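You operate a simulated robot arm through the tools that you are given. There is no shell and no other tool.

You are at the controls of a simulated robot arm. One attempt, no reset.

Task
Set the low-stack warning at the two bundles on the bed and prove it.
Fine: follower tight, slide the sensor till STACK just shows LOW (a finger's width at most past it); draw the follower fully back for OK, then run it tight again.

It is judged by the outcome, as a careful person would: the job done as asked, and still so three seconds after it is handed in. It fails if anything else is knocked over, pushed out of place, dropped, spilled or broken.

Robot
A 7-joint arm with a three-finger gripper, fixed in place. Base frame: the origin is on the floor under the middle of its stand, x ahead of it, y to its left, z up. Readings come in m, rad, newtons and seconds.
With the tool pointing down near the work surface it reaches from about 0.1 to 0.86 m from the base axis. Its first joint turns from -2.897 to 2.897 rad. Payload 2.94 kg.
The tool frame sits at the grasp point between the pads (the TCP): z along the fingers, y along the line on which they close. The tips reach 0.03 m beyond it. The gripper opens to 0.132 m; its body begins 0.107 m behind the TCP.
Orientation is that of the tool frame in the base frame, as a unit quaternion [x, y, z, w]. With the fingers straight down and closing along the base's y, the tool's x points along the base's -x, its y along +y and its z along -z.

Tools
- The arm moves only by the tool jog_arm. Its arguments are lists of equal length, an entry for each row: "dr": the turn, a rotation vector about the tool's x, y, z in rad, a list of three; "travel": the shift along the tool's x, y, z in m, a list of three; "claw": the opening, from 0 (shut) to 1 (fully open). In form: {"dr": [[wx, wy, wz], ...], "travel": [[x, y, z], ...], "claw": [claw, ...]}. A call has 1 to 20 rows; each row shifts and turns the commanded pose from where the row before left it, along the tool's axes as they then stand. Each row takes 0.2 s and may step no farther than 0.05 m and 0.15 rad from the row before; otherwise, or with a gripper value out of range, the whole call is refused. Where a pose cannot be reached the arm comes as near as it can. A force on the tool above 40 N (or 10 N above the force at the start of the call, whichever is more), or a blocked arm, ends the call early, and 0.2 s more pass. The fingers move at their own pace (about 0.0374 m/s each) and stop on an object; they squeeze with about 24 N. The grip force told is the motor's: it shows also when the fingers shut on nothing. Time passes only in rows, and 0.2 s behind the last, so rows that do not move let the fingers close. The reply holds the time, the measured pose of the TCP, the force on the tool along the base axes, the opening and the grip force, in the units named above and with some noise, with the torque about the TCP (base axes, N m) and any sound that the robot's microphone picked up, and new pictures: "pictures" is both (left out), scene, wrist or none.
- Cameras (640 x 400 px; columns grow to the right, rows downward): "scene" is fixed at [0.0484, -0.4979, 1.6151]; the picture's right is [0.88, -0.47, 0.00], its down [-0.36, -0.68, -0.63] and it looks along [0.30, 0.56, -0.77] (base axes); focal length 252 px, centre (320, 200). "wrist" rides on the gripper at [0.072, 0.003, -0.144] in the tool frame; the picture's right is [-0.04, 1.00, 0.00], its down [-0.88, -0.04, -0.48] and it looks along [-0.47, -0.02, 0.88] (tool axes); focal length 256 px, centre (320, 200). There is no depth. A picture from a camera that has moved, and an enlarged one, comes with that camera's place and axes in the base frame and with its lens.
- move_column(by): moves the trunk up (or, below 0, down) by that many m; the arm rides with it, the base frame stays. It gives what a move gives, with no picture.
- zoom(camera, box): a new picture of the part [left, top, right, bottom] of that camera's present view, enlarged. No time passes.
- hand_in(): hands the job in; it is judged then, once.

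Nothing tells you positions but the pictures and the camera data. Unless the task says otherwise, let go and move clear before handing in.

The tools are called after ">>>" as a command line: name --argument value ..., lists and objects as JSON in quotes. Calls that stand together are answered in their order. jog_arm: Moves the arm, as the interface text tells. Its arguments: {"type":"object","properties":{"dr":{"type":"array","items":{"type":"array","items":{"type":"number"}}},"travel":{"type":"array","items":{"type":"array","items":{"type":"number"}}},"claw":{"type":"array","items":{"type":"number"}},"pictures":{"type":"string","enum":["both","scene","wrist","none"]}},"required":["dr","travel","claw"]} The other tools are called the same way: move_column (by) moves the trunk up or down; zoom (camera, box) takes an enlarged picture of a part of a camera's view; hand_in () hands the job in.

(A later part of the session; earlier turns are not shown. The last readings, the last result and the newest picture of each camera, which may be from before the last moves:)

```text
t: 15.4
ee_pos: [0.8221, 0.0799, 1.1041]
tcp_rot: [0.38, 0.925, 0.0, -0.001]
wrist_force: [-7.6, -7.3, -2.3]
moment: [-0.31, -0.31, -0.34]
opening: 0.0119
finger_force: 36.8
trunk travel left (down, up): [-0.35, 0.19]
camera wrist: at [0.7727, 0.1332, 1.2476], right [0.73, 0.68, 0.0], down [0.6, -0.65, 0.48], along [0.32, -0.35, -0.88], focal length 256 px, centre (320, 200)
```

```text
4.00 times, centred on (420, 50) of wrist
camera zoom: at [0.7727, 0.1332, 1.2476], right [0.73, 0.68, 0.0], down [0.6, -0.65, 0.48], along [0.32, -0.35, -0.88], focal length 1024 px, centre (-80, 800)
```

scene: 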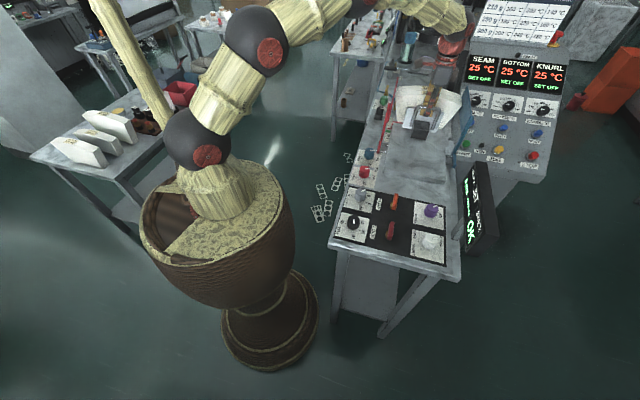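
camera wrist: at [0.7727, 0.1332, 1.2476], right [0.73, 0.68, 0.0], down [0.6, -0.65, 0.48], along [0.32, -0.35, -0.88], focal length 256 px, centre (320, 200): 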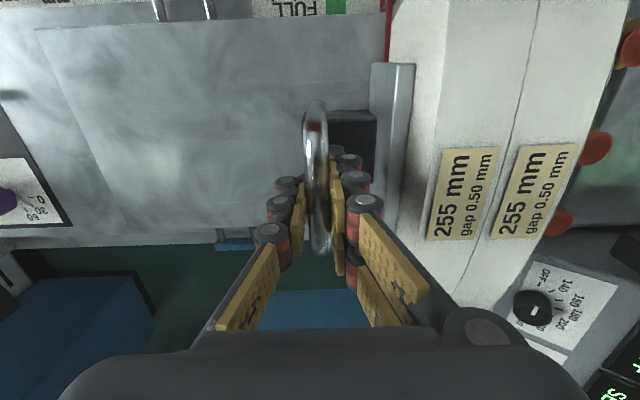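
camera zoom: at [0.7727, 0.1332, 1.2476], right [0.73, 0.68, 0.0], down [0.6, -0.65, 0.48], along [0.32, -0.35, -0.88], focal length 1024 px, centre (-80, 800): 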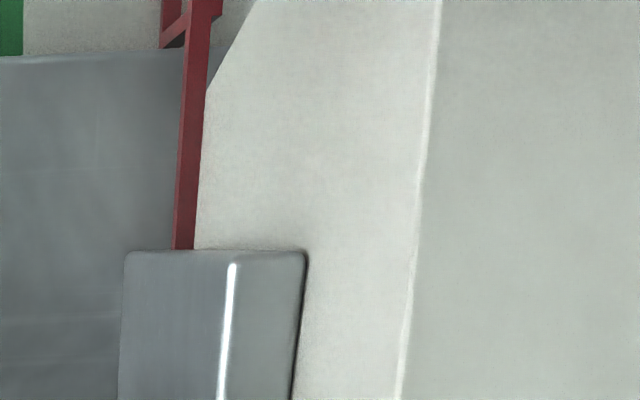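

The plate now touches and has begun to push the front bundle against the rear one. I'll look at the gap between bundles and at the front stops.

>>> zoom --camera "wrist" --box '[460, 0, 640, 112]'

>>> zoom --camera "wrist" --box '[440, 120, 640, 320]'

>>> zoom --camera "scene" --box '[370, 60, 498, 140]'

>>> zoom --camera "scene" --box '[440, 150, 520, 260]'

```text
3.56 times, centred on (550, 56) of wrist
camera zoom: at [0.7727, 0.1332, 1.2476], right [0.73, 0.68, 0.0], down [0.6, -0.65, 0.48], along [0.32, -0.35, -0.88], focal length 910 px, centre (-498, 712)
```

zoom: 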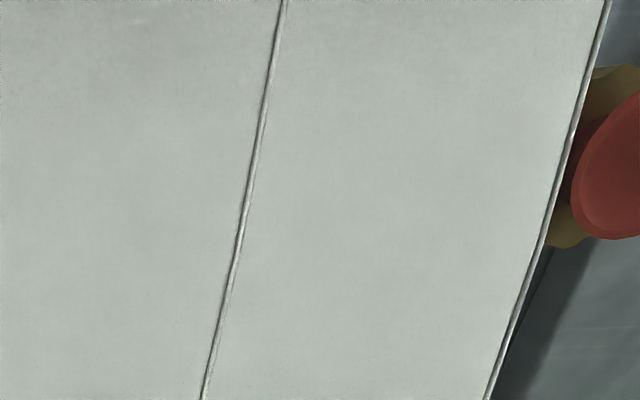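

```text
2.00 times, centred on (540, 220) of wrist
camera zoom: at [0.7727, 0.1332, 1.2476], right [0.73, 0.68, 0.0], down [0.6, -0.65, 0.48], along [0.32, -0.35, -0.88], focal length 512 px, centre (-120, 160)
```

zoom: 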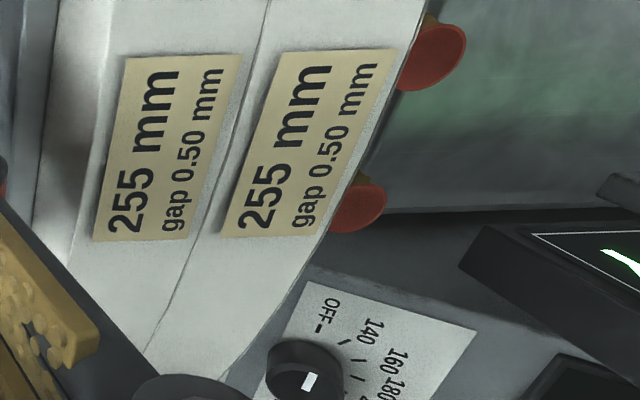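

```text
5.00 times, centred on (434, 100) of scene
camera zoom: at [0.0484, -0.4979, 1.6151], right [0.88, -0.47, 0.0], down [-0.36, -0.68, -0.63], along [0.3, 0.56, -0.77], focal length 1258 px, centre (-250, 700)
```

zoom: 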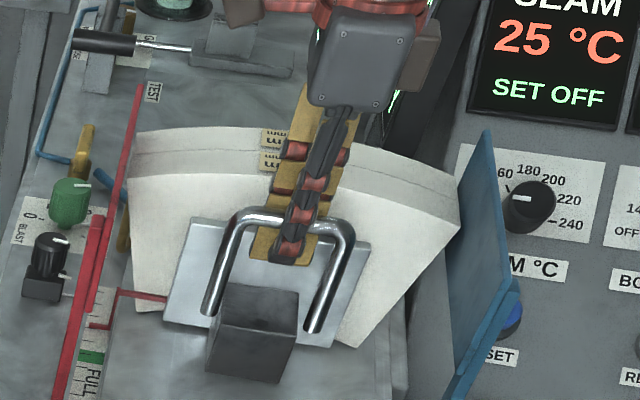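

```text
3.64 times, centred on (480, 205) of scene
camera zoom: at [0.0484, -0.4979, 1.6151], right [0.88, -0.47, 0.0], down [-0.36, -0.68, -0.63], along [0.3, 0.56, -0.77], focal length 915 px, centre (-262, 182)
```

zoom: 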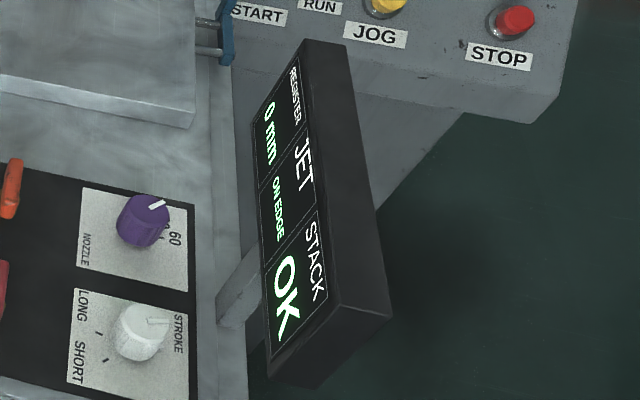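

The gap between the two bundles has closed up. I'll press once more, lightly, to confirm the whole stack is firm against its stops.

>>> jog_arm --dr '[[0, 0, 0], [0, 0, 0], [0, 0, 0]]' --travel '[[0, 0.001, 0], [0, 0, 0], [0, 0, 0]]' --claw '[0, 0, 0]' --pictures "wrist"

>>> zoom --camera "wrist" --box '[340, 0, 500, 100]'

>>> zoom --camera "wrist" --box '[460, 0, 640, 112]'

```text
t: 16.2
ee_pos: [0.821, 0.0804, 1.1033]
tcp_rot: [0.381, 0.924, 0.0, 0.0]
wrist_force: [-6.8, -10.2, -2.5]
moment: [-0.28, -0.34, -0.33]
opening: 0.0122
finger_force: 37.3
trunk travel left (down, up): [-0.35, 0.19]
camera wrist: at [0.7731, 0.1335, 1.2476], right [0.73, 0.68, 0.0], down [0.6, -0.65, 0.48], along [0.32, -0.35, -0.88], focal length 256 px, centre (320, 200)
```

wrist: 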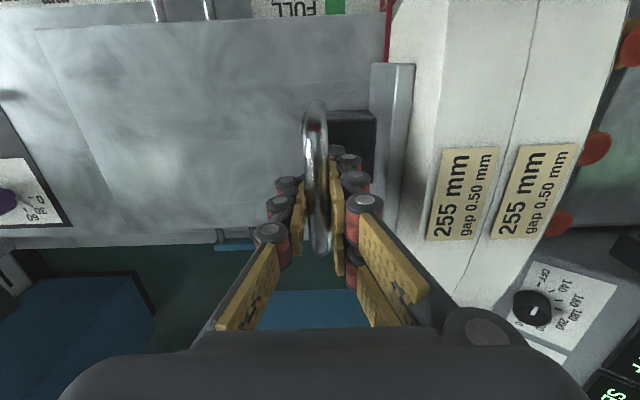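

```text
4.00 times, centred on (420, 50) of wrist
camera zoom: at [0.7731, 0.1335, 1.2476], right [0.73, 0.68, 0.0], down [0.6, -0.65, 0.48], along [0.32, -0.35, -0.88], focal length 1024 px, centre (-80, 800)
```

zoom: 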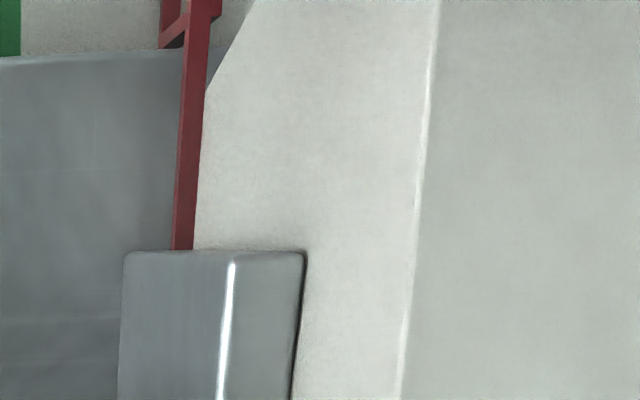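

```text
3.56 times, centred on (550, 56) of wrist
camera zoom: at [0.7731, 0.1335, 1.2476], right [0.73, 0.68, 0.0], down [0.6, -0.65, 0.48], along [0.32, -0.35, -0.88], focal length 910 px, centre (-498, 712)
```

zoom: 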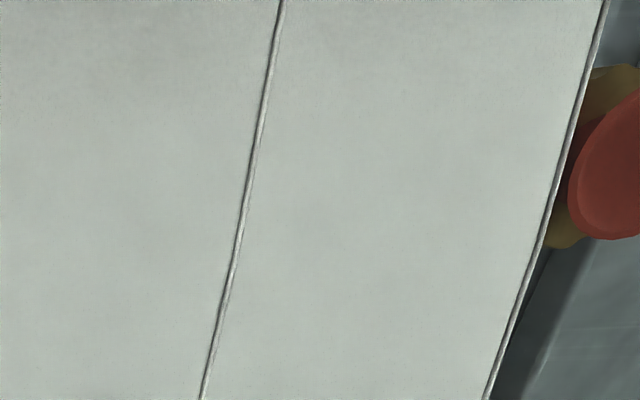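

>>> jog_arm --dr '[[0, 0, 0], [0, 0, 0], [0, 0, 0]]' --travel '[[0, 0.001, 0], [0, 0, 0], [0, 0, 0]]' --claw '[0, 0, 0]' --pictures "wrist"

>>> zoom --camera "wrist" --box '[340, 0, 500, 100]'

>>> zoom --camera "wrist" --box '[460, 0, 640, 112]'

```text
t: 17.0
ee_pos: [0.8233, 0.0808, 1.1042]
tcp_rot: [0.381, 0.925, 0.001, -0.001]
wrist_force: [-11.3, -11.4, -3.8]
moment: [-0.21, -0.26, -0.33]
opening: 0.0121
finger_force: 37.1
trunk travel left (down, up): [-0.35, 0.19]
camera wrist: at [0.7737, 0.134, 1.2477], right [0.73, 0.68, 0.0], down [0.6, -0.65, 0.47], along [0.32, -0.35, -0.88], focal length 256 px, centre (320, 200)
```

wrist: 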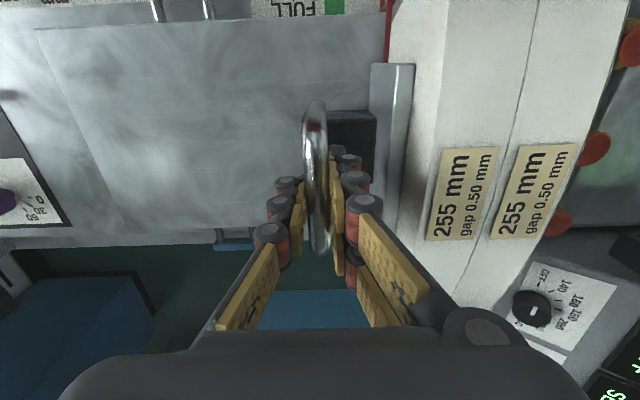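

```text
4.00 times, centred on (420, 50) of wrist
camera zoom: at [0.7737, 0.134, 1.2477], right [0.73, 0.68, 0.0], down [0.6, -0.65, 0.47], along [0.32, -0.35, -0.88], focal length 1024 px, centre (-80, 800)
```

zoom: 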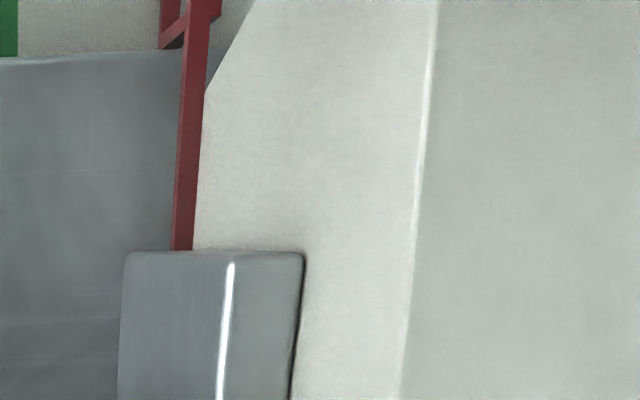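

```text
3.56 times, centred on (550, 56) of wrist
camera zoom: at [0.7737, 0.134, 1.2477], right [0.73, 0.68, 0.0], down [0.6, -0.65, 0.47], along [0.32, -0.35, -0.88], focal length 910 px, centre (-498, 712)
```

zoom: 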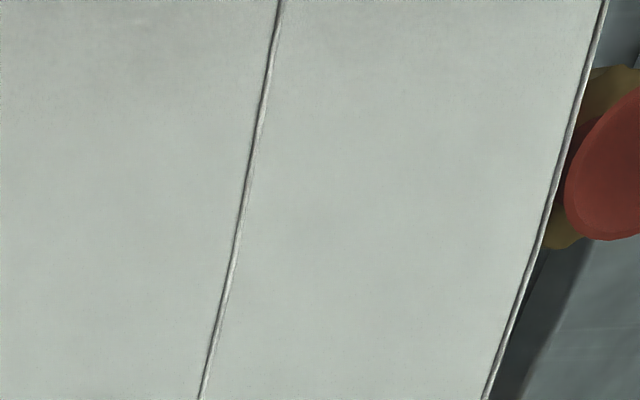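

The resistance now rises elastically (about 16 N, of which ~3.5 N is slide friction): follower and both bundles are tight. I'll open the fingers here and look.

>>> jog_arm --dr '[[0, 0, 0], [0, 0, 0], [0, 0, 0], [0, 0, 0], [0, 0, 0]]' --travel '[[0, 0, 0], [0, 0, 0], [0, 0, 0], [0, 0, 0], [0, 0, 0]]' --claw '[0.2, 0.3, 0.4, 0.4, 0.4]'

>>> zoom --camera "wrist" --box '[340, 0, 500, 100]'

>>> zoom --camera "scene" --box '[370, 60, 498, 140]'

```text
t: 18.2
ee_pos: [0.8238, 0.082, 1.1042]
tcp_rot: [0.381, 0.925, 0.0, 0.0]
wrist_force: [-0.4, 0.3, -0.2]
moment: [-0.01, -0.03, 0.01]
opening: 0.053
finger_force: 0.1
trunk travel left (down, up): [-0.35, 0.19]
camera wrist: at [0.7747, 0.1353, 1.2474], right [0.73, 0.68, 0.0], down [0.6, -0.65, 0.48], along [0.32, -0.35, -0.88], focal length 256 px, centre (320, 200)
```

scene: 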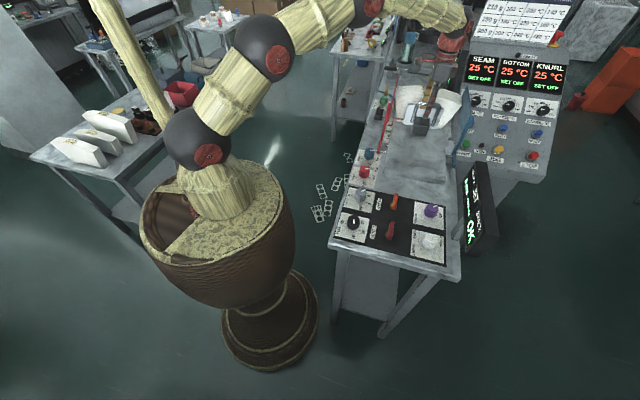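
wrist: 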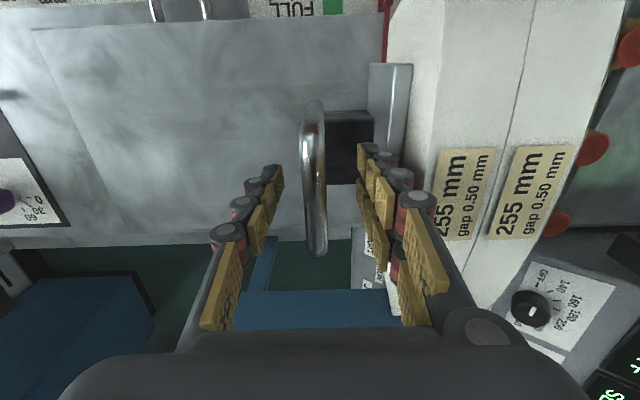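

```text
4.00 times, centred on (420, 50) of wrist
camera zoom: at [0.7747, 0.1353, 1.2474], right [0.73, 0.68, 0.0], down [0.6, -0.65, 0.48], along [0.32, -0.35, -0.88], focal length 1024 px, centre (-80, 800)
```

zoom: 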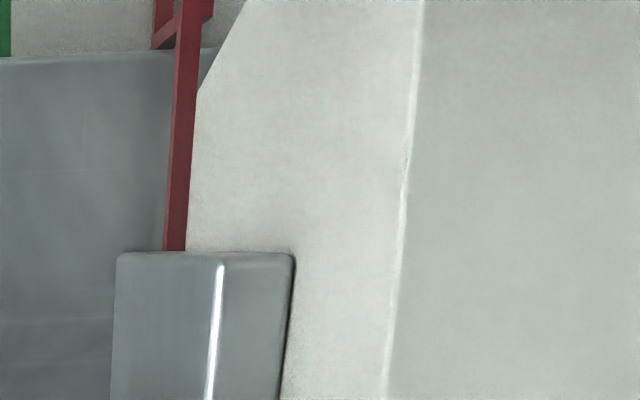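

```text
5.00 times, centred on (434, 100) of scene
camera zoom: at [0.0484, -0.4979, 1.6151], right [0.88, -0.47, 0.0], down [-0.36, -0.68, -0.63], along [0.3, 0.56, -0.77], focal length 1258 px, centre (-250, 700)
```

zoom: 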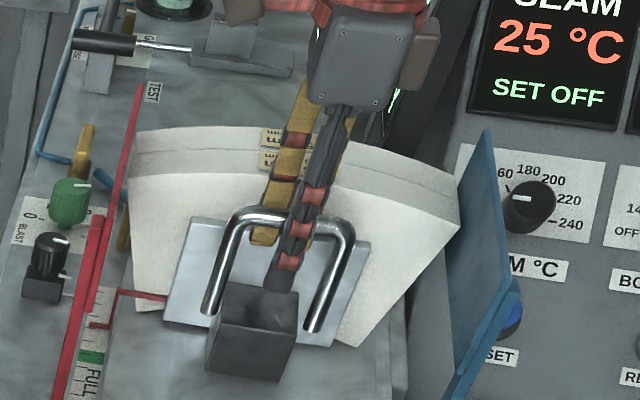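

The plate stays flush against the stack. Now I lift clear, swing left over the guide (tips above 1.18 m; guide top ≈1.135), and look closely at the sensor.

>>> jog_arm --dr '[[0, 0, 0], [0, 0, 0], [0, 0, 0], [0, 0, 0], [0, 0, 0], [0, 0, 0], [0, 0, 0], [0, 0, 0], [0, 0, 0], [0, 0, 0], [0, 0, 0]]' --travel '[[0, 0, -0.03], [0, 0, -0.03], [0, 0, -0.03], [0, 0, -0.03], [0.045, 0.011, 0], [0.045, 0.011, 0], [0.045, 0.011, 0], [0.045, 0.011, 0], [0.045, 0.011, 0], [0.045, 0.011, 0], [0.045, 0.011, 0]]' --claw '[0.4, 0.4, 0.4, 0.4, 0.4, 0.4, 0.4, 0.4, 0.4, 0.4, 0.4]'

>>> zoom --camera "scene" --box '[370, 60, 498, 140]'

>>> zoom --camera "scene" --box '[440, 150, 520, 260]'

```text
t: 20.6
ee_pos: [0.6557, 0.3599, 1.2249]
tcp_rot: [0.38, 0.925, -0.001, 0.0]
wrist_force: [0.2, 1.1, 0.6]
moment: [-0.05, 0.01, 0.0]
opening: 0.0526
finger_force: 0.1
trunk travel left (down, up): [-0.35, 0.19]
camera wrist: at [0.606, 0.4135, 1.3679], right [0.73, 0.68, 0.0], down [0.6, -0.65, 0.48], along [0.32, -0.35, -0.88], focal length 256 px, centre (320, 200)
```

scene: 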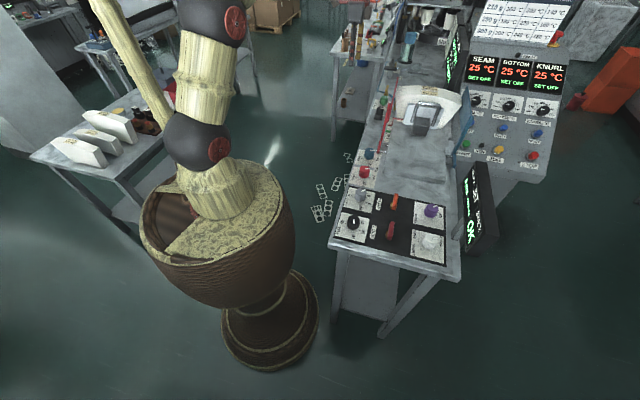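
wrist: 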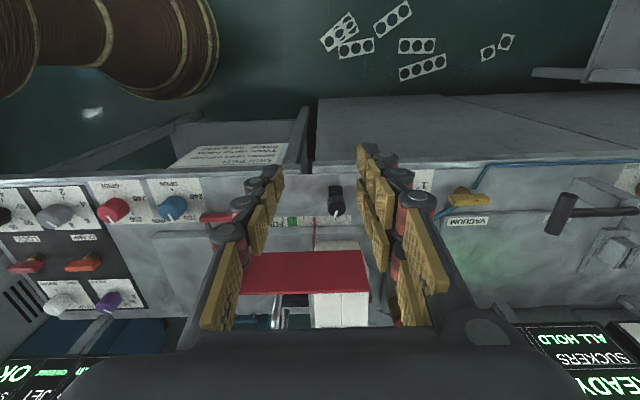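

```text
5.00 times, centred on (434, 100) of scene
camera zoom: at [0.0484, -0.4979, 1.6151], right [0.88, -0.47, 0.0], down [-0.36, -0.68, -0.63], along [0.3, 0.56, -0.77], focal length 1258 px, centre (-250, 700)
```

zoom: 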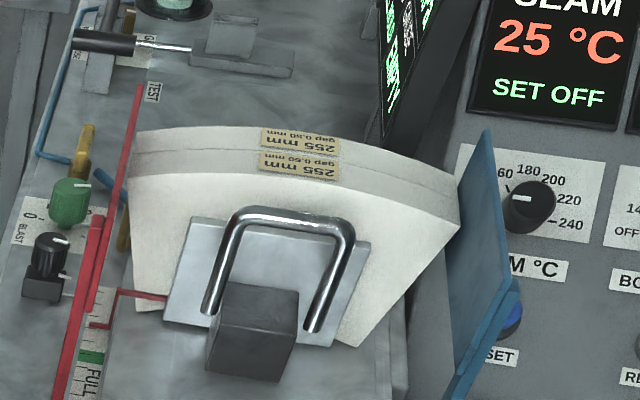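

```text
3.64 times, centred on (480, 205) of scene
camera zoom: at [0.0484, -0.4979, 1.6151], right [0.88, -0.47, 0.0], down [-0.36, -0.68, -0.63], along [0.3, 0.56, -0.77], focal length 915 px, centre (-262, 182)
```

zoom: 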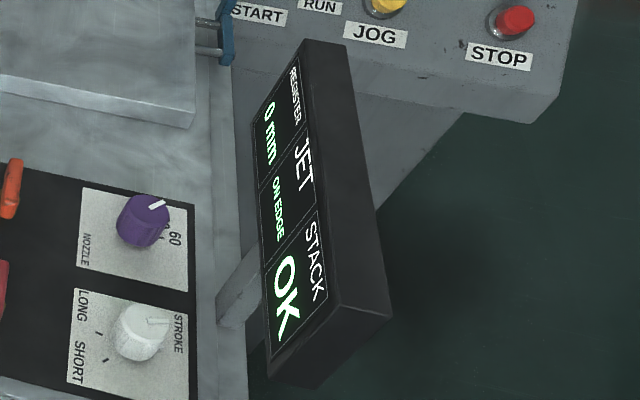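

The scene now shows the follower flush with the stack. I'll zoom on the sensor, the pointer, and the instruction sheet in the wrist view.

>>> zoom --camera "wrist" --box '[270, 170, 398, 250]'

>>> zoom --camera "wrist" --box '[150, 130, 310, 230]'

>>> zoom --camera "wrist" --box '[300, 180, 364, 220]'

```text
5.00 times, centred on (334, 210) of wrist
camera zoom: at [0.606, 0.4135, 1.3679], right [0.73, 0.68, 0.0], down [0.6, -0.65, 0.48], along [0.32, -0.35, -0.88], focal length 1280 px, centre (250, 150)
```

zoom: 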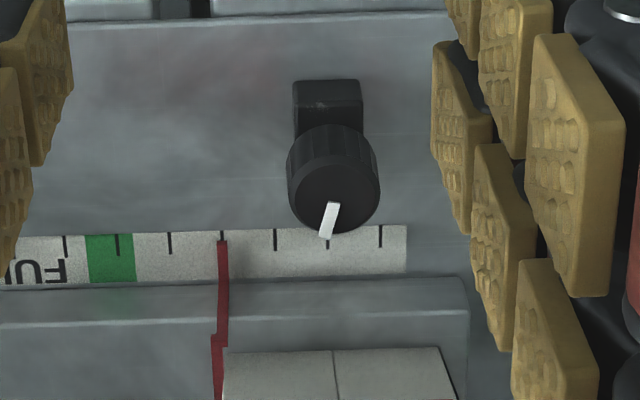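

```text
4.00 times, centred on (230, 180) of wrist
camera zoom: at [0.606, 0.4135, 1.3679], right [0.73, 0.68, 0.0], down [0.6, -0.65, 0.48], along [0.32, -0.35, -0.88], focal length 1024 px, centre (680, 280)
```

zoom: 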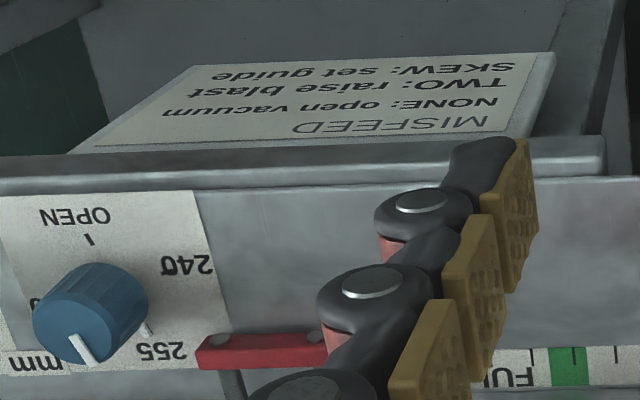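

```text
10.00 times, centred on (332, 200) of wrist
camera zoom: at [0.606, 0.4135, 1.3679], right [0.73, 0.68, 0.0], down [0.6, -0.65, 0.48], along [0.32, -0.35, -0.88], focal length 2560 px, centre (200, 200)
```

zoom: 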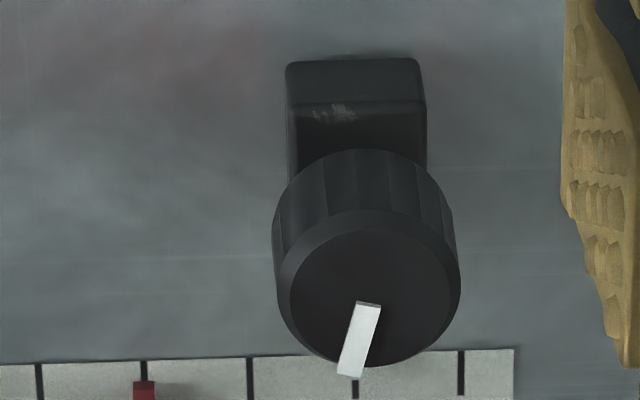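

Clear view: the pointer stands at p≈0.699 on the bed axis, the sensor (25 mm block with knob) at ≈0.739, so it has to slide back about 4 cm. I'll tilt the palm leftwards to clear the red guide and approach the sensor along the tilted axis, straddling it.

>>> jog_arm --dr '[[0, 0, 0], [0, 0, 0], [0, -0.1, 0], [0, -0.1, 0], [0, -0.1, 0], [0, 0, 0], [0, 0, 0], [0, 0, 0]]' --travel '[[-0.028, 0.0115, 0], [-0.0285, 0.0115, 0], [0, 0, 0], [0, 0, 0], [0, 0, 0], [0, 0, 0.04], [0, 0, 0.04], [0, 0, 0.03]]' --claw '[0.4, 0.4, 0.4, 0.4, 0.4, 0.4, 0.4, 0.4]'

>>> zoom --camera "scene" --box '[340, 60, 468, 140]'

>>> zoom --camera "wrist" --box '[220, 100, 420, 225]'

```text
t: 22.4
ee_pos: [0.7333, 0.3145, 1.1168]
tcp_rot: [0.376, 0.915, -0.056, 0.137]
wrist_force: [0.0, 0.4, -0.1]
moment: [-0.03, 0.02, 0.0]
opening: 0.0527
finger_force: 0.1
trunk travel left (down, up): [-0.35, 0.19]
camera wrist: at [0.6558, 0.3951, 1.2333], right [0.73, 0.68, 0.01], down [0.47, -0.52, 0.71], along [0.49, -0.52, -0.7], focal length 256 px, centre (320, 200)
```

scene: 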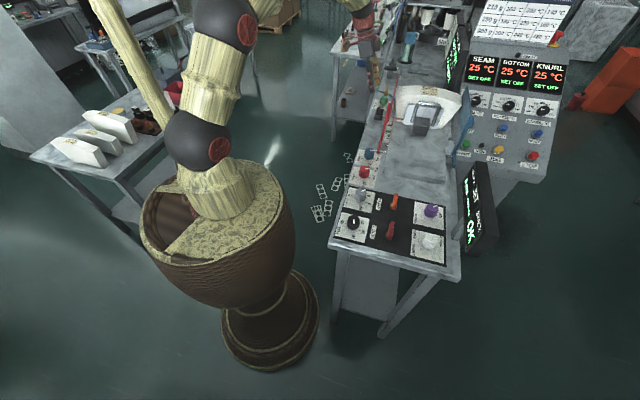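
wrist: 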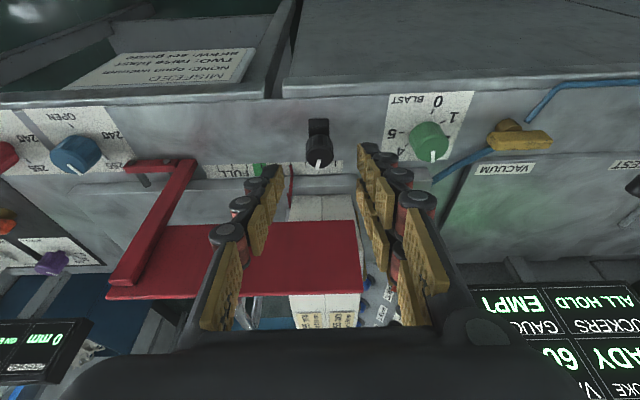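

```text
5.00 times, centred on (404, 100) of scene
camera zoom: at [0.0484, -0.4979, 1.6151], right [0.88, -0.47, 0.0], down [-0.36, -0.68, -0.63], along [0.3, 0.56, -0.77], focal length 1258 px, centre (-100, 700)
```

zoom: 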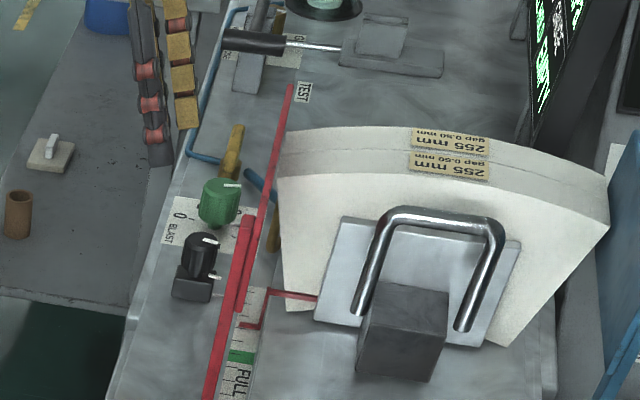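

```text
3.20 times, centred on (320, 162) of wrist
camera zoom: at [0.6558, 0.3951, 1.2333], right [0.73, 0.68, 0.01], down [0.47, -0.52, 0.71], along [0.49, -0.52, -0.7], focal length 819 px, centre (320, 320)
```

zoom: 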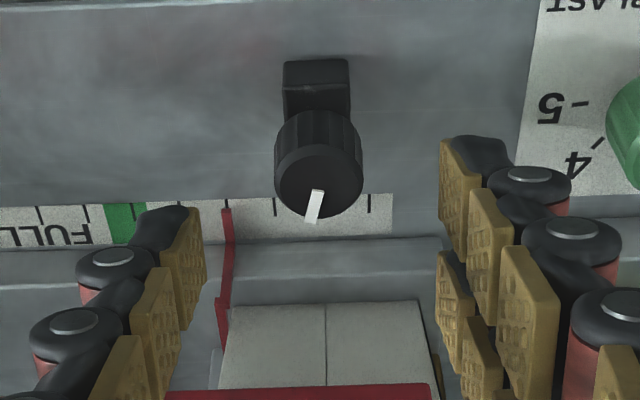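

The sensor sits centrally between thumb and fingers. Descending along the tilted axis, first 7 cm.

>>> jog_arm --dr '[[0, 0, 0], [0, 0, 0], [0, 0, 0]]' --travel '[[0, 0, 0.025], [0, 0, 0.025], [0, 0, 0.02]]' --claw '[0.4, 0.4, 0.4]'

>>> zoom --camera "scene" --box '[340, 60, 468, 140]'

>>> zoom --camera "wrist" --box '[220, 100, 420, 225]'

```text
t: 23.2
ee_pos: [0.7476, 0.2992, 1.0518]
tcp_rot: [0.376, 0.914, -0.057, 0.138]
wrist_force: [0.7, -1.5, -0.4]
moment: [0.0, 0.04, 0.02]
opening: 0.0531
finger_force: 0.2
trunk travel left (down, up): [-0.35, 0.19]
camera wrist: at [0.6702, 0.3794, 1.1674], right [0.73, 0.68, 0.01], down [0.47, -0.52, 0.71], along [0.49, -0.52, -0.7], focal length 256 px, centre (320, 200)
```

scene: 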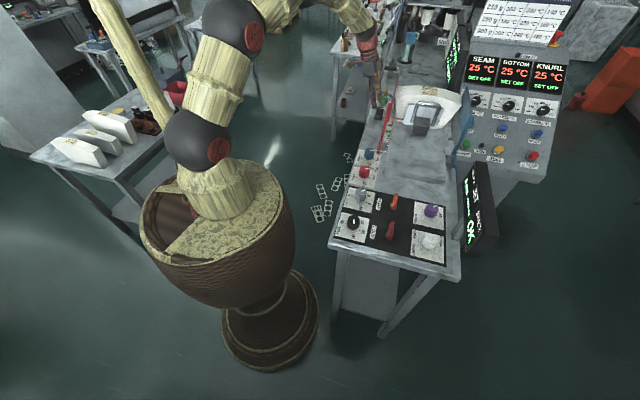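
wrist: 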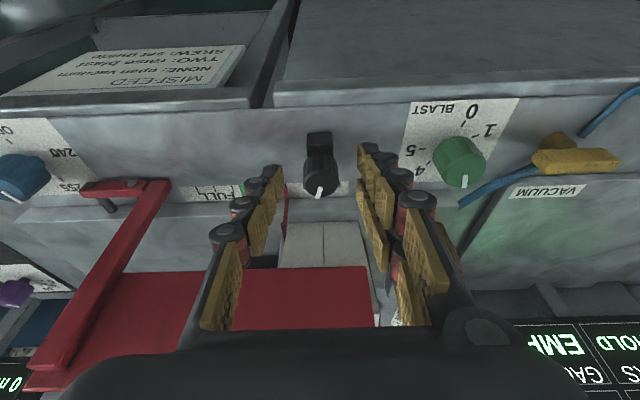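

```text
5.00 times, centred on (404, 100) of scene
camera zoom: at [0.0484, -0.4979, 1.6151], right [0.88, -0.47, 0.0], down [-0.36, -0.68, -0.63], along [0.3, 0.56, -0.77], focal length 1258 px, centre (-100, 700)
```

zoom: 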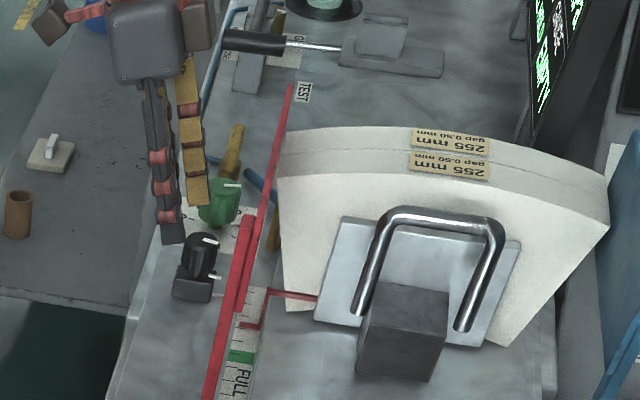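

```text
3.20 times, centred on (320, 162) of wrist
camera zoom: at [0.6702, 0.3794, 1.1674], right [0.73, 0.68, 0.01], down [0.47, -0.52, 0.71], along [0.49, -0.52, -0.7], focal length 819 px, centre (320, 320)
```

zoom: 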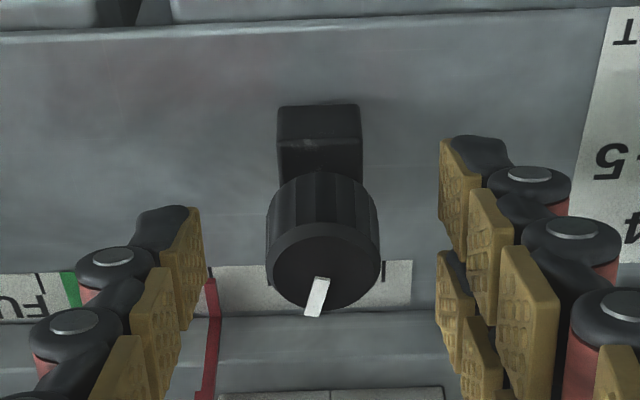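

Clearances look good. Final 4.5 cm descent around the sensor.

>>> jog_arm --dr '[[0, 0, 0], [0, 0, 0], [0, 0, 0]]' --travel '[[0, 0, 0.015], [0, 0, 0.015], [0, 0, 0.015]]' --claw '[0.4, 0.4, 0.4]'

>>> zoom --camera "scene" --box '[340, 60, 468, 140]'

>>> zoom --camera "wrist" --box '[220, 100, 420, 225]'

```text
t: 24.0
ee_pos: [0.7579, 0.2897, 1.0092]
tcp_rot: [0.376, 0.915, -0.056, 0.138]
wrist_force: [0.8, 0.7, 1.6]
moment: [-0.02, 0.03, 0.01]
opening: 0.0528
finger_force: 0.1
trunk travel left (down, up): [-0.35, 0.19]
camera wrist: at [0.6803, 0.3696, 1.1245], right [0.73, 0.68, 0.01], down [0.47, -0.52, 0.71], along [0.49, -0.52, -0.7], focal length 256 px, centre (320, 200)
```

scene: 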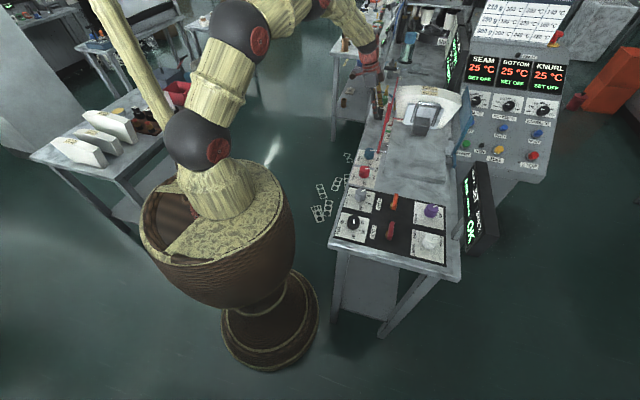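
wrist: 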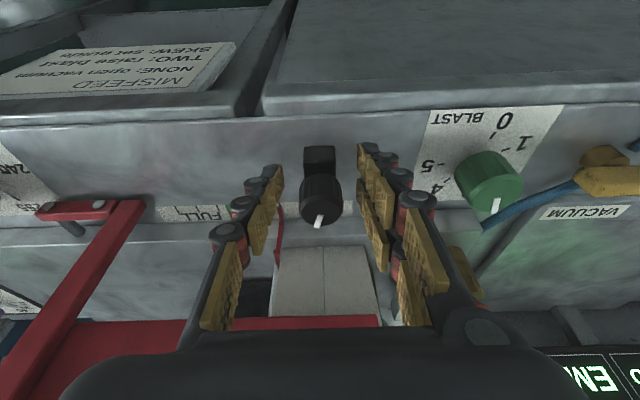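

```text
5.00 times, centred on (404, 100) of scene
camera zoom: at [0.0484, -0.4979, 1.6151], right [0.88, -0.47, 0.0], down [-0.36, -0.68, -0.63], along [0.3, 0.56, -0.77], focal length 1258 px, centre (-100, 700)
```

zoom: 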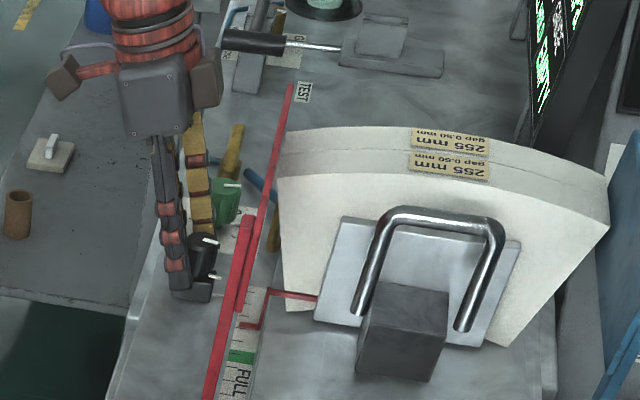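

```text
3.20 times, centred on (320, 162) of wrist
camera zoom: at [0.6803, 0.3696, 1.1245], right [0.73, 0.68, 0.01], down [0.47, -0.52, 0.71], along [0.49, -0.52, -0.7], focal length 819 px, centre (320, 320)
```

zoom: 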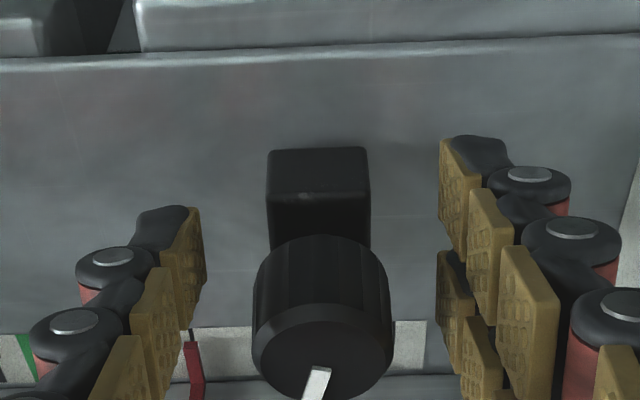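

I'm about 8 mm left of the knob's centre; I'll shift right by that, then slide toward −b until the fingers reach the sensor.

>>> jog_arm --dr '[[0, 0, 0], [0, 0, 0], [0, 0, 0]]' --travel '[[-0.0076, 0, 0.0024], [0, -0.004, 0], [0, -0.004, 0]]' --claw '[0.4, 0.4, 0.4]'

>>> zoom --camera "scene" --box '[340, 60, 468, 140]'

>>> zoom --camera "wrist" --box '[220, 100, 420, 225]'

```text
t: 24.8
ee_pos: [0.7574, 0.2768, 1.0083]
tcp_rot: [0.376, 0.914, -0.057, 0.138]
wrist_force: [0.3, 0.5, 0.1]
moment: [-0.01, 0.0, -0.02]
opening: 0.0526
finger_force: 0.0
trunk travel left (down, up): [-0.35, 0.19]
camera wrist: at [0.6801, 0.358, 1.1245], right [0.73, 0.68, 0.01], down [0.47, -0.52, 0.71], along [0.49, -0.52, -0.7], focal length 256 px, centre (320, 200)
```

scene: 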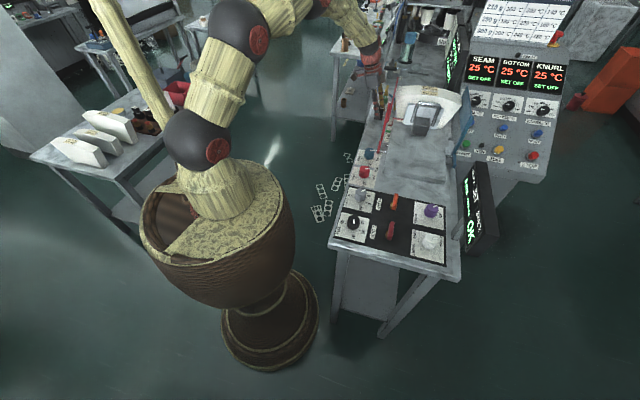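
wrist: 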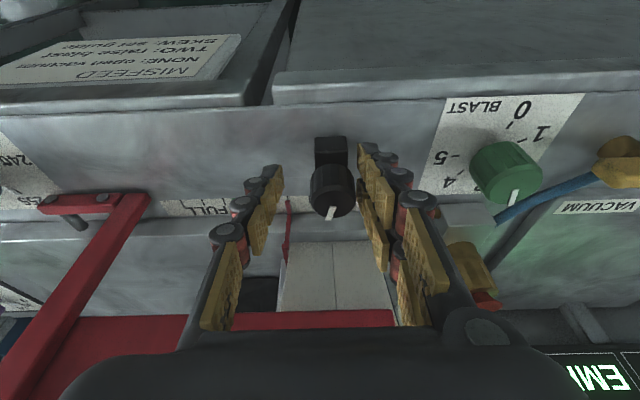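

```text
5.00 times, centred on (404, 100) of scene
camera zoom: at [0.0484, -0.4979, 1.6151], right [0.88, -0.47, 0.0], down [-0.36, -0.68, -0.63], along [0.3, 0.56, -0.77], focal length 1258 px, centre (-100, 700)
```

zoom: 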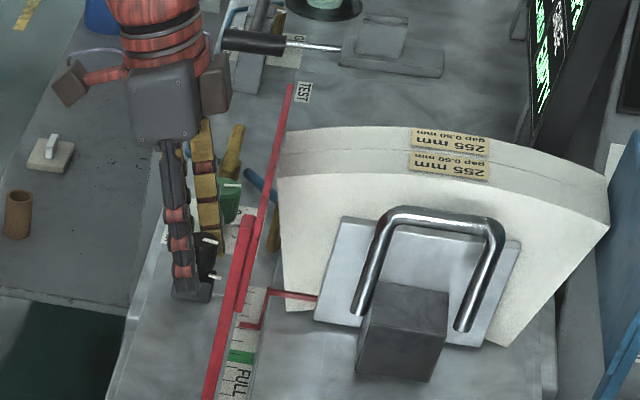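

```text
3.20 times, centred on (320, 162) of wrist
camera zoom: at [0.6801, 0.358, 1.1245], right [0.73, 0.68, 0.01], down [0.47, -0.52, 0.71], along [0.49, -0.52, -0.7], focal length 819 px, centre (320, 320)
```

zoom: 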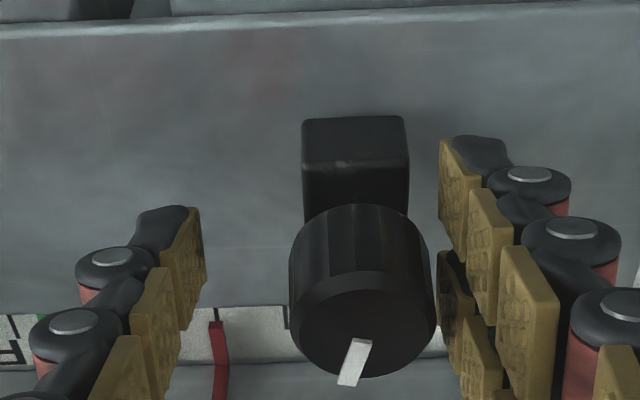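

The fingers are about to touch the sensor. Pushing gently toward FULL in small steps.

>>> jog_arm --dr '[[0, 0, 0], [0, 0, 0], [0, 0, 0], [0, 0, 0]]' --travel '[[0, -0.003, 0], [0, -0.003, 0], [0, -0.003, 0], [0, 0, 0]]' --claw '[0.4, 0.4, 0.4, 0.4]'

>>> zoom --camera "scene" --box '[340, 60, 468, 140]'

>>> zoom --camera "wrist" --box '[220, 100, 420, 225]'

```text
t: 25.8
ee_pos: [0.75, 0.2709, 1.0105]
tcp_rot: [0.377, 0.914, -0.057, 0.138]
wrist_force: [-0.3, 0.3, -0.4]
moment: [0.03, -0.04, 0.03]
opening: 0.0535
finger_force: 0.5
trunk travel left (down, up): [-0.35, 0.19]
camera wrist: at [0.6736, 0.3514, 1.125], right [0.73, 0.68, 0.01], down [0.47, -0.52, 0.71], along [0.49, -0.52, -0.7], focal length 256 px, centre (320, 200)
```

scene: 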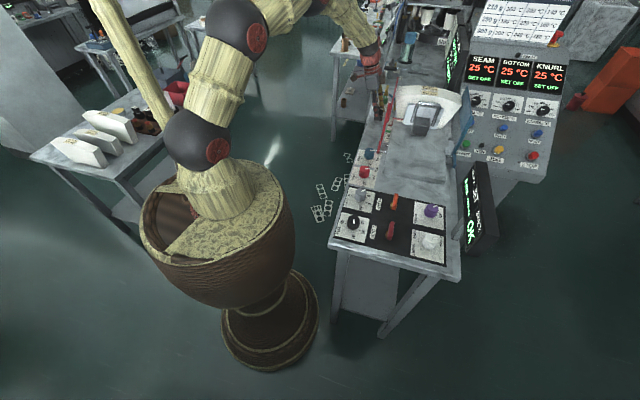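
wrist: 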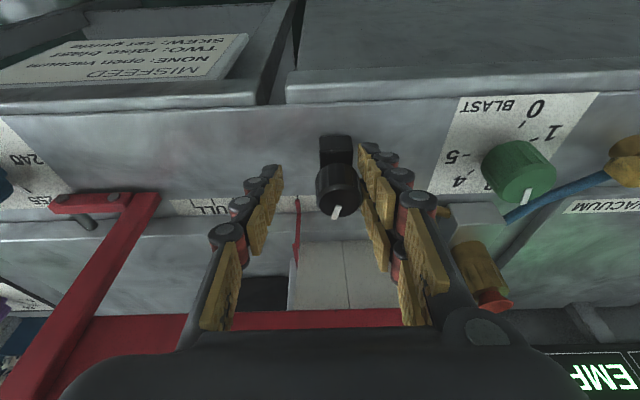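

```text
5.00 times, centred on (404, 100) of scene
camera zoom: at [0.0484, -0.4979, 1.6151], right [0.88, -0.47, 0.0], down [-0.36, -0.68, -0.63], along [0.3, 0.56, -0.77], focal length 1258 px, centre (-100, 700)
```

zoom: 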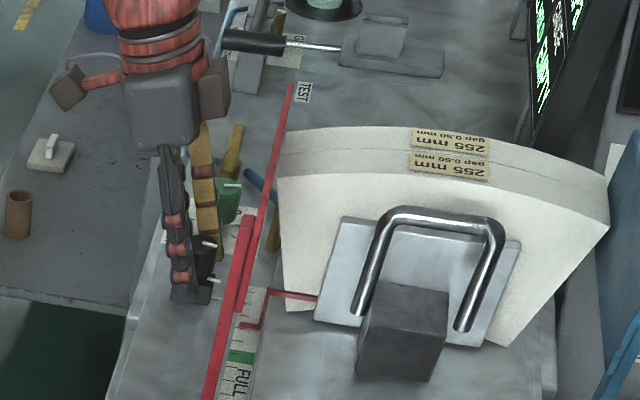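

```text
3.20 times, centred on (320, 162) of wrist
camera zoom: at [0.6736, 0.3514, 1.125], right [0.73, 0.68, 0.01], down [0.47, -0.52, 0.71], along [0.49, -0.52, -0.7], focal length 819 px, centre (320, 320)
```

zoom: 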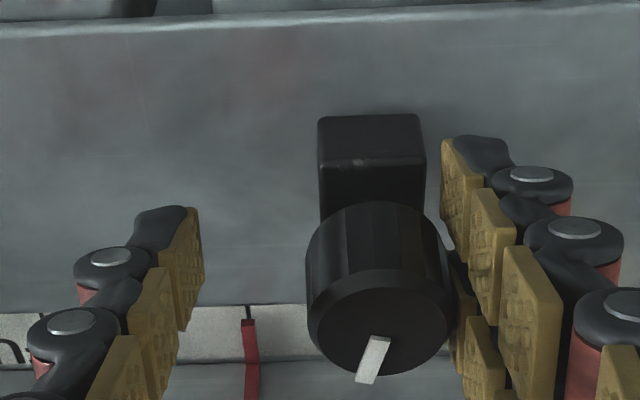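

The sensor slides with almost no force. I continue in small moves, checking the STACK display after each.

>>> jog_arm --dr '[[0, 0, 0], [0, 0, 0], [0, 0, 0], [0, 0, 0], [0, 0, 0]]' --travel '[[0, -0.003, 0], [0, -0.003, 0], [0, -0.003, 0], [0, -0.003, 0], [0, 0, 0]]' --claw '[0.4, 0.4, 0.4, 0.4, 0.4]'

>>> zoom --camera "scene" --box '[440, 150, 520, 260]'

>>> zoom --camera "wrist" --box '[220, 100, 420, 225]'

```text
t: 27.0
ee_pos: [0.7425, 0.2629, 1.0089]
tcp_rot: [0.376, 0.914, -0.057, 0.138]
wrist_force: [-0.3, 0.5, 0.1]
moment: [0.0, 0.02, 0.03]
opening: 0.0532
finger_force: 0.0
trunk travel left (down, up): [-0.35, 0.19]
camera wrist: at [0.6646, 0.3434, 1.1245], right [0.73, 0.68, 0.01], down [0.47, -0.52, 0.71], along [0.49, -0.52, -0.7], focal length 256 px, centre (320, 200)
```

scene: 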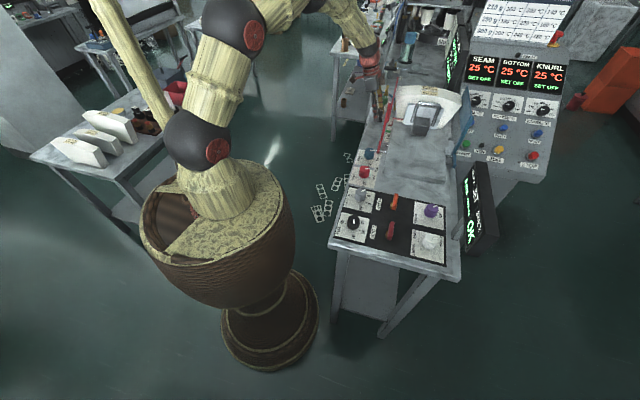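
wrist: 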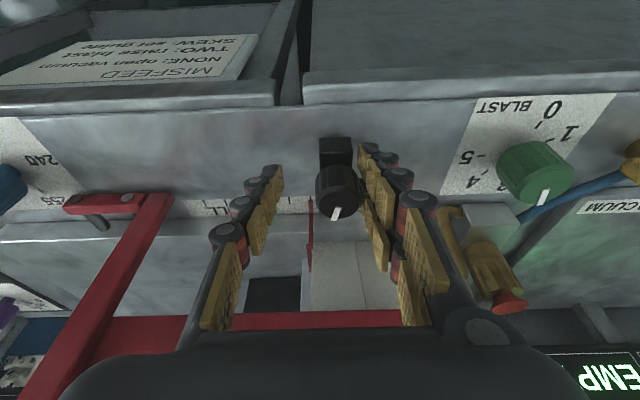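

```text
3.64 times, centred on (480, 205) of scene
camera zoom: at [0.0484, -0.4979, 1.6151], right [0.88, -0.47, 0.0], down [-0.36, -0.68, -0.63], along [0.3, 0.56, -0.77], focal length 915 px, centre (-262, 182)
```

zoom: 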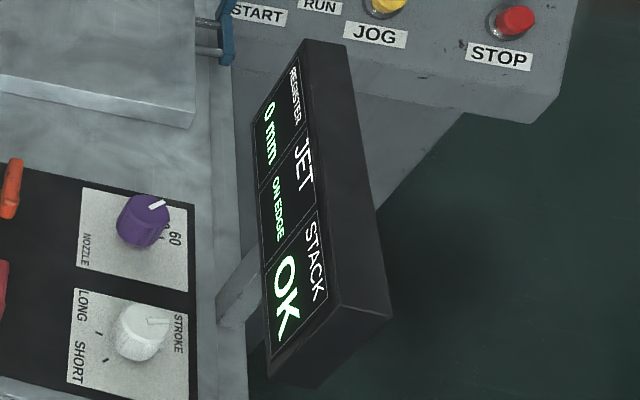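

```text
3.20 times, centred on (320, 162) of wrist
camera zoom: at [0.6646, 0.3434, 1.1245], right [0.73, 0.68, 0.01], down [0.47, -0.52, 0.71], along [0.49, -0.52, -0.7], focal length 819 px, centre (320, 320)
```

zoom: 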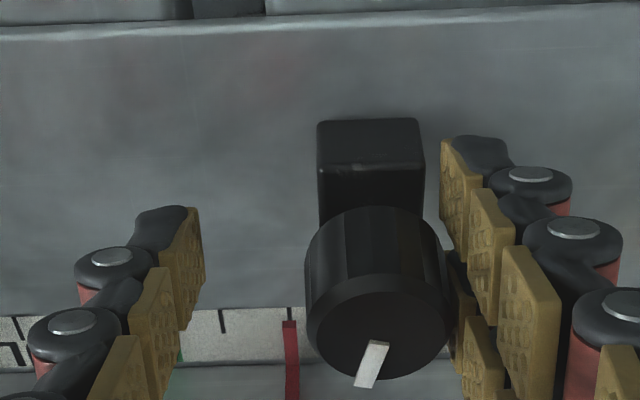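

Sensor follows the fingers; display still OK, with about 2.4 cm between index and pointer. Another 12 mm.

>>> jog_arm --dr '[[0, 0, 0], [0, 0, 0], [0, 0, 0], [0, 0, 0], [0, 0, 0]]' --travel '[[0, -0.003, 0], [0, -0.003, 0], [0, -0.003, 0], [0, -0.003, 0], [0, 0, 0]]' --claw '[0.4, 0.4, 0.4, 0.4, 0.4]'

>>> zoom --camera "scene" --box '[440, 150, 520, 260]'

>>> zoom --camera "wrist" --box '[220, 100, 420, 225]'

```text
t: 28.2
ee_pos: [0.7335, 0.254, 1.0086]
tcp_rot: [0.376, 0.914, -0.057, 0.138]
wrist_force: [-0.1, 0.1, -0.1]
moment: [-0.02, 0.01, -0.01]
opening: 0.053
finger_force: 0.0
trunk travel left (down, up): [-0.35, 0.19]
camera wrist: at [0.6571, 0.3342, 1.1246], right [0.73, 0.68, 0.01], down [0.47, -0.52, 0.71], along [0.49, -0.52, -0.7], focal length 256 px, centre (320, 200)
```

scene: 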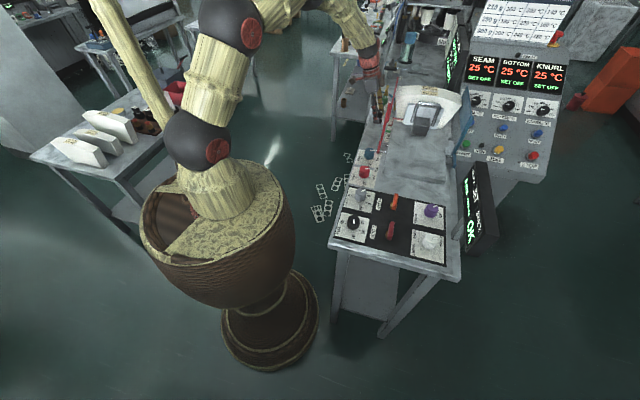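
wrist: 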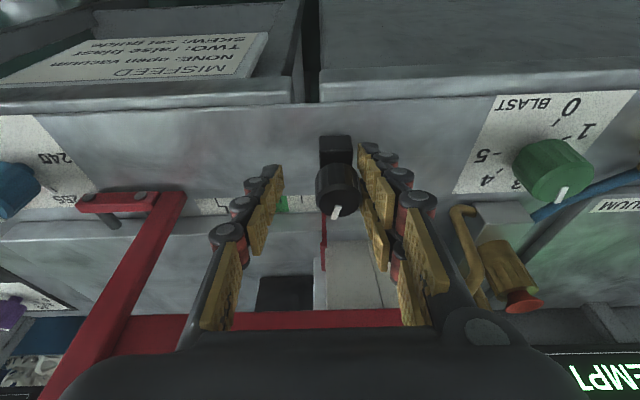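

```text
3.64 times, centred on (480, 205) of scene
camera zoom: at [0.0484, -0.4979, 1.6151], right [0.88, -0.47, 0.0], down [-0.36, -0.68, -0.63], along [0.3, 0.56, -0.77], focal length 915 px, centre (-262, 182)
```

zoom: 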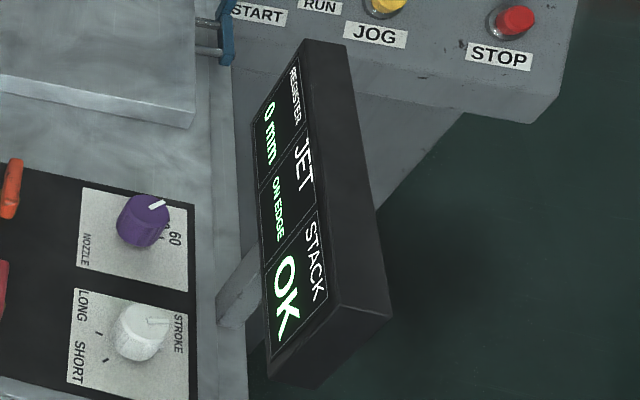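

```text
3.20 times, centred on (320, 162) of wrist
camera zoom: at [0.6571, 0.3342, 1.1246], right [0.73, 0.68, 0.01], down [0.47, -0.52, 0.71], along [0.49, -0.52, -0.7], focal length 819 px, centre (320, 320)
```

zoom: 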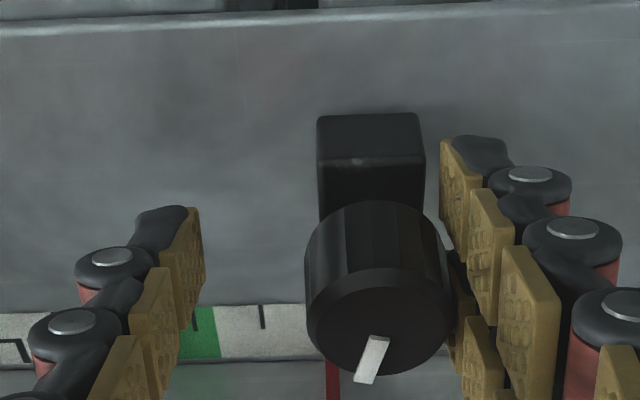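

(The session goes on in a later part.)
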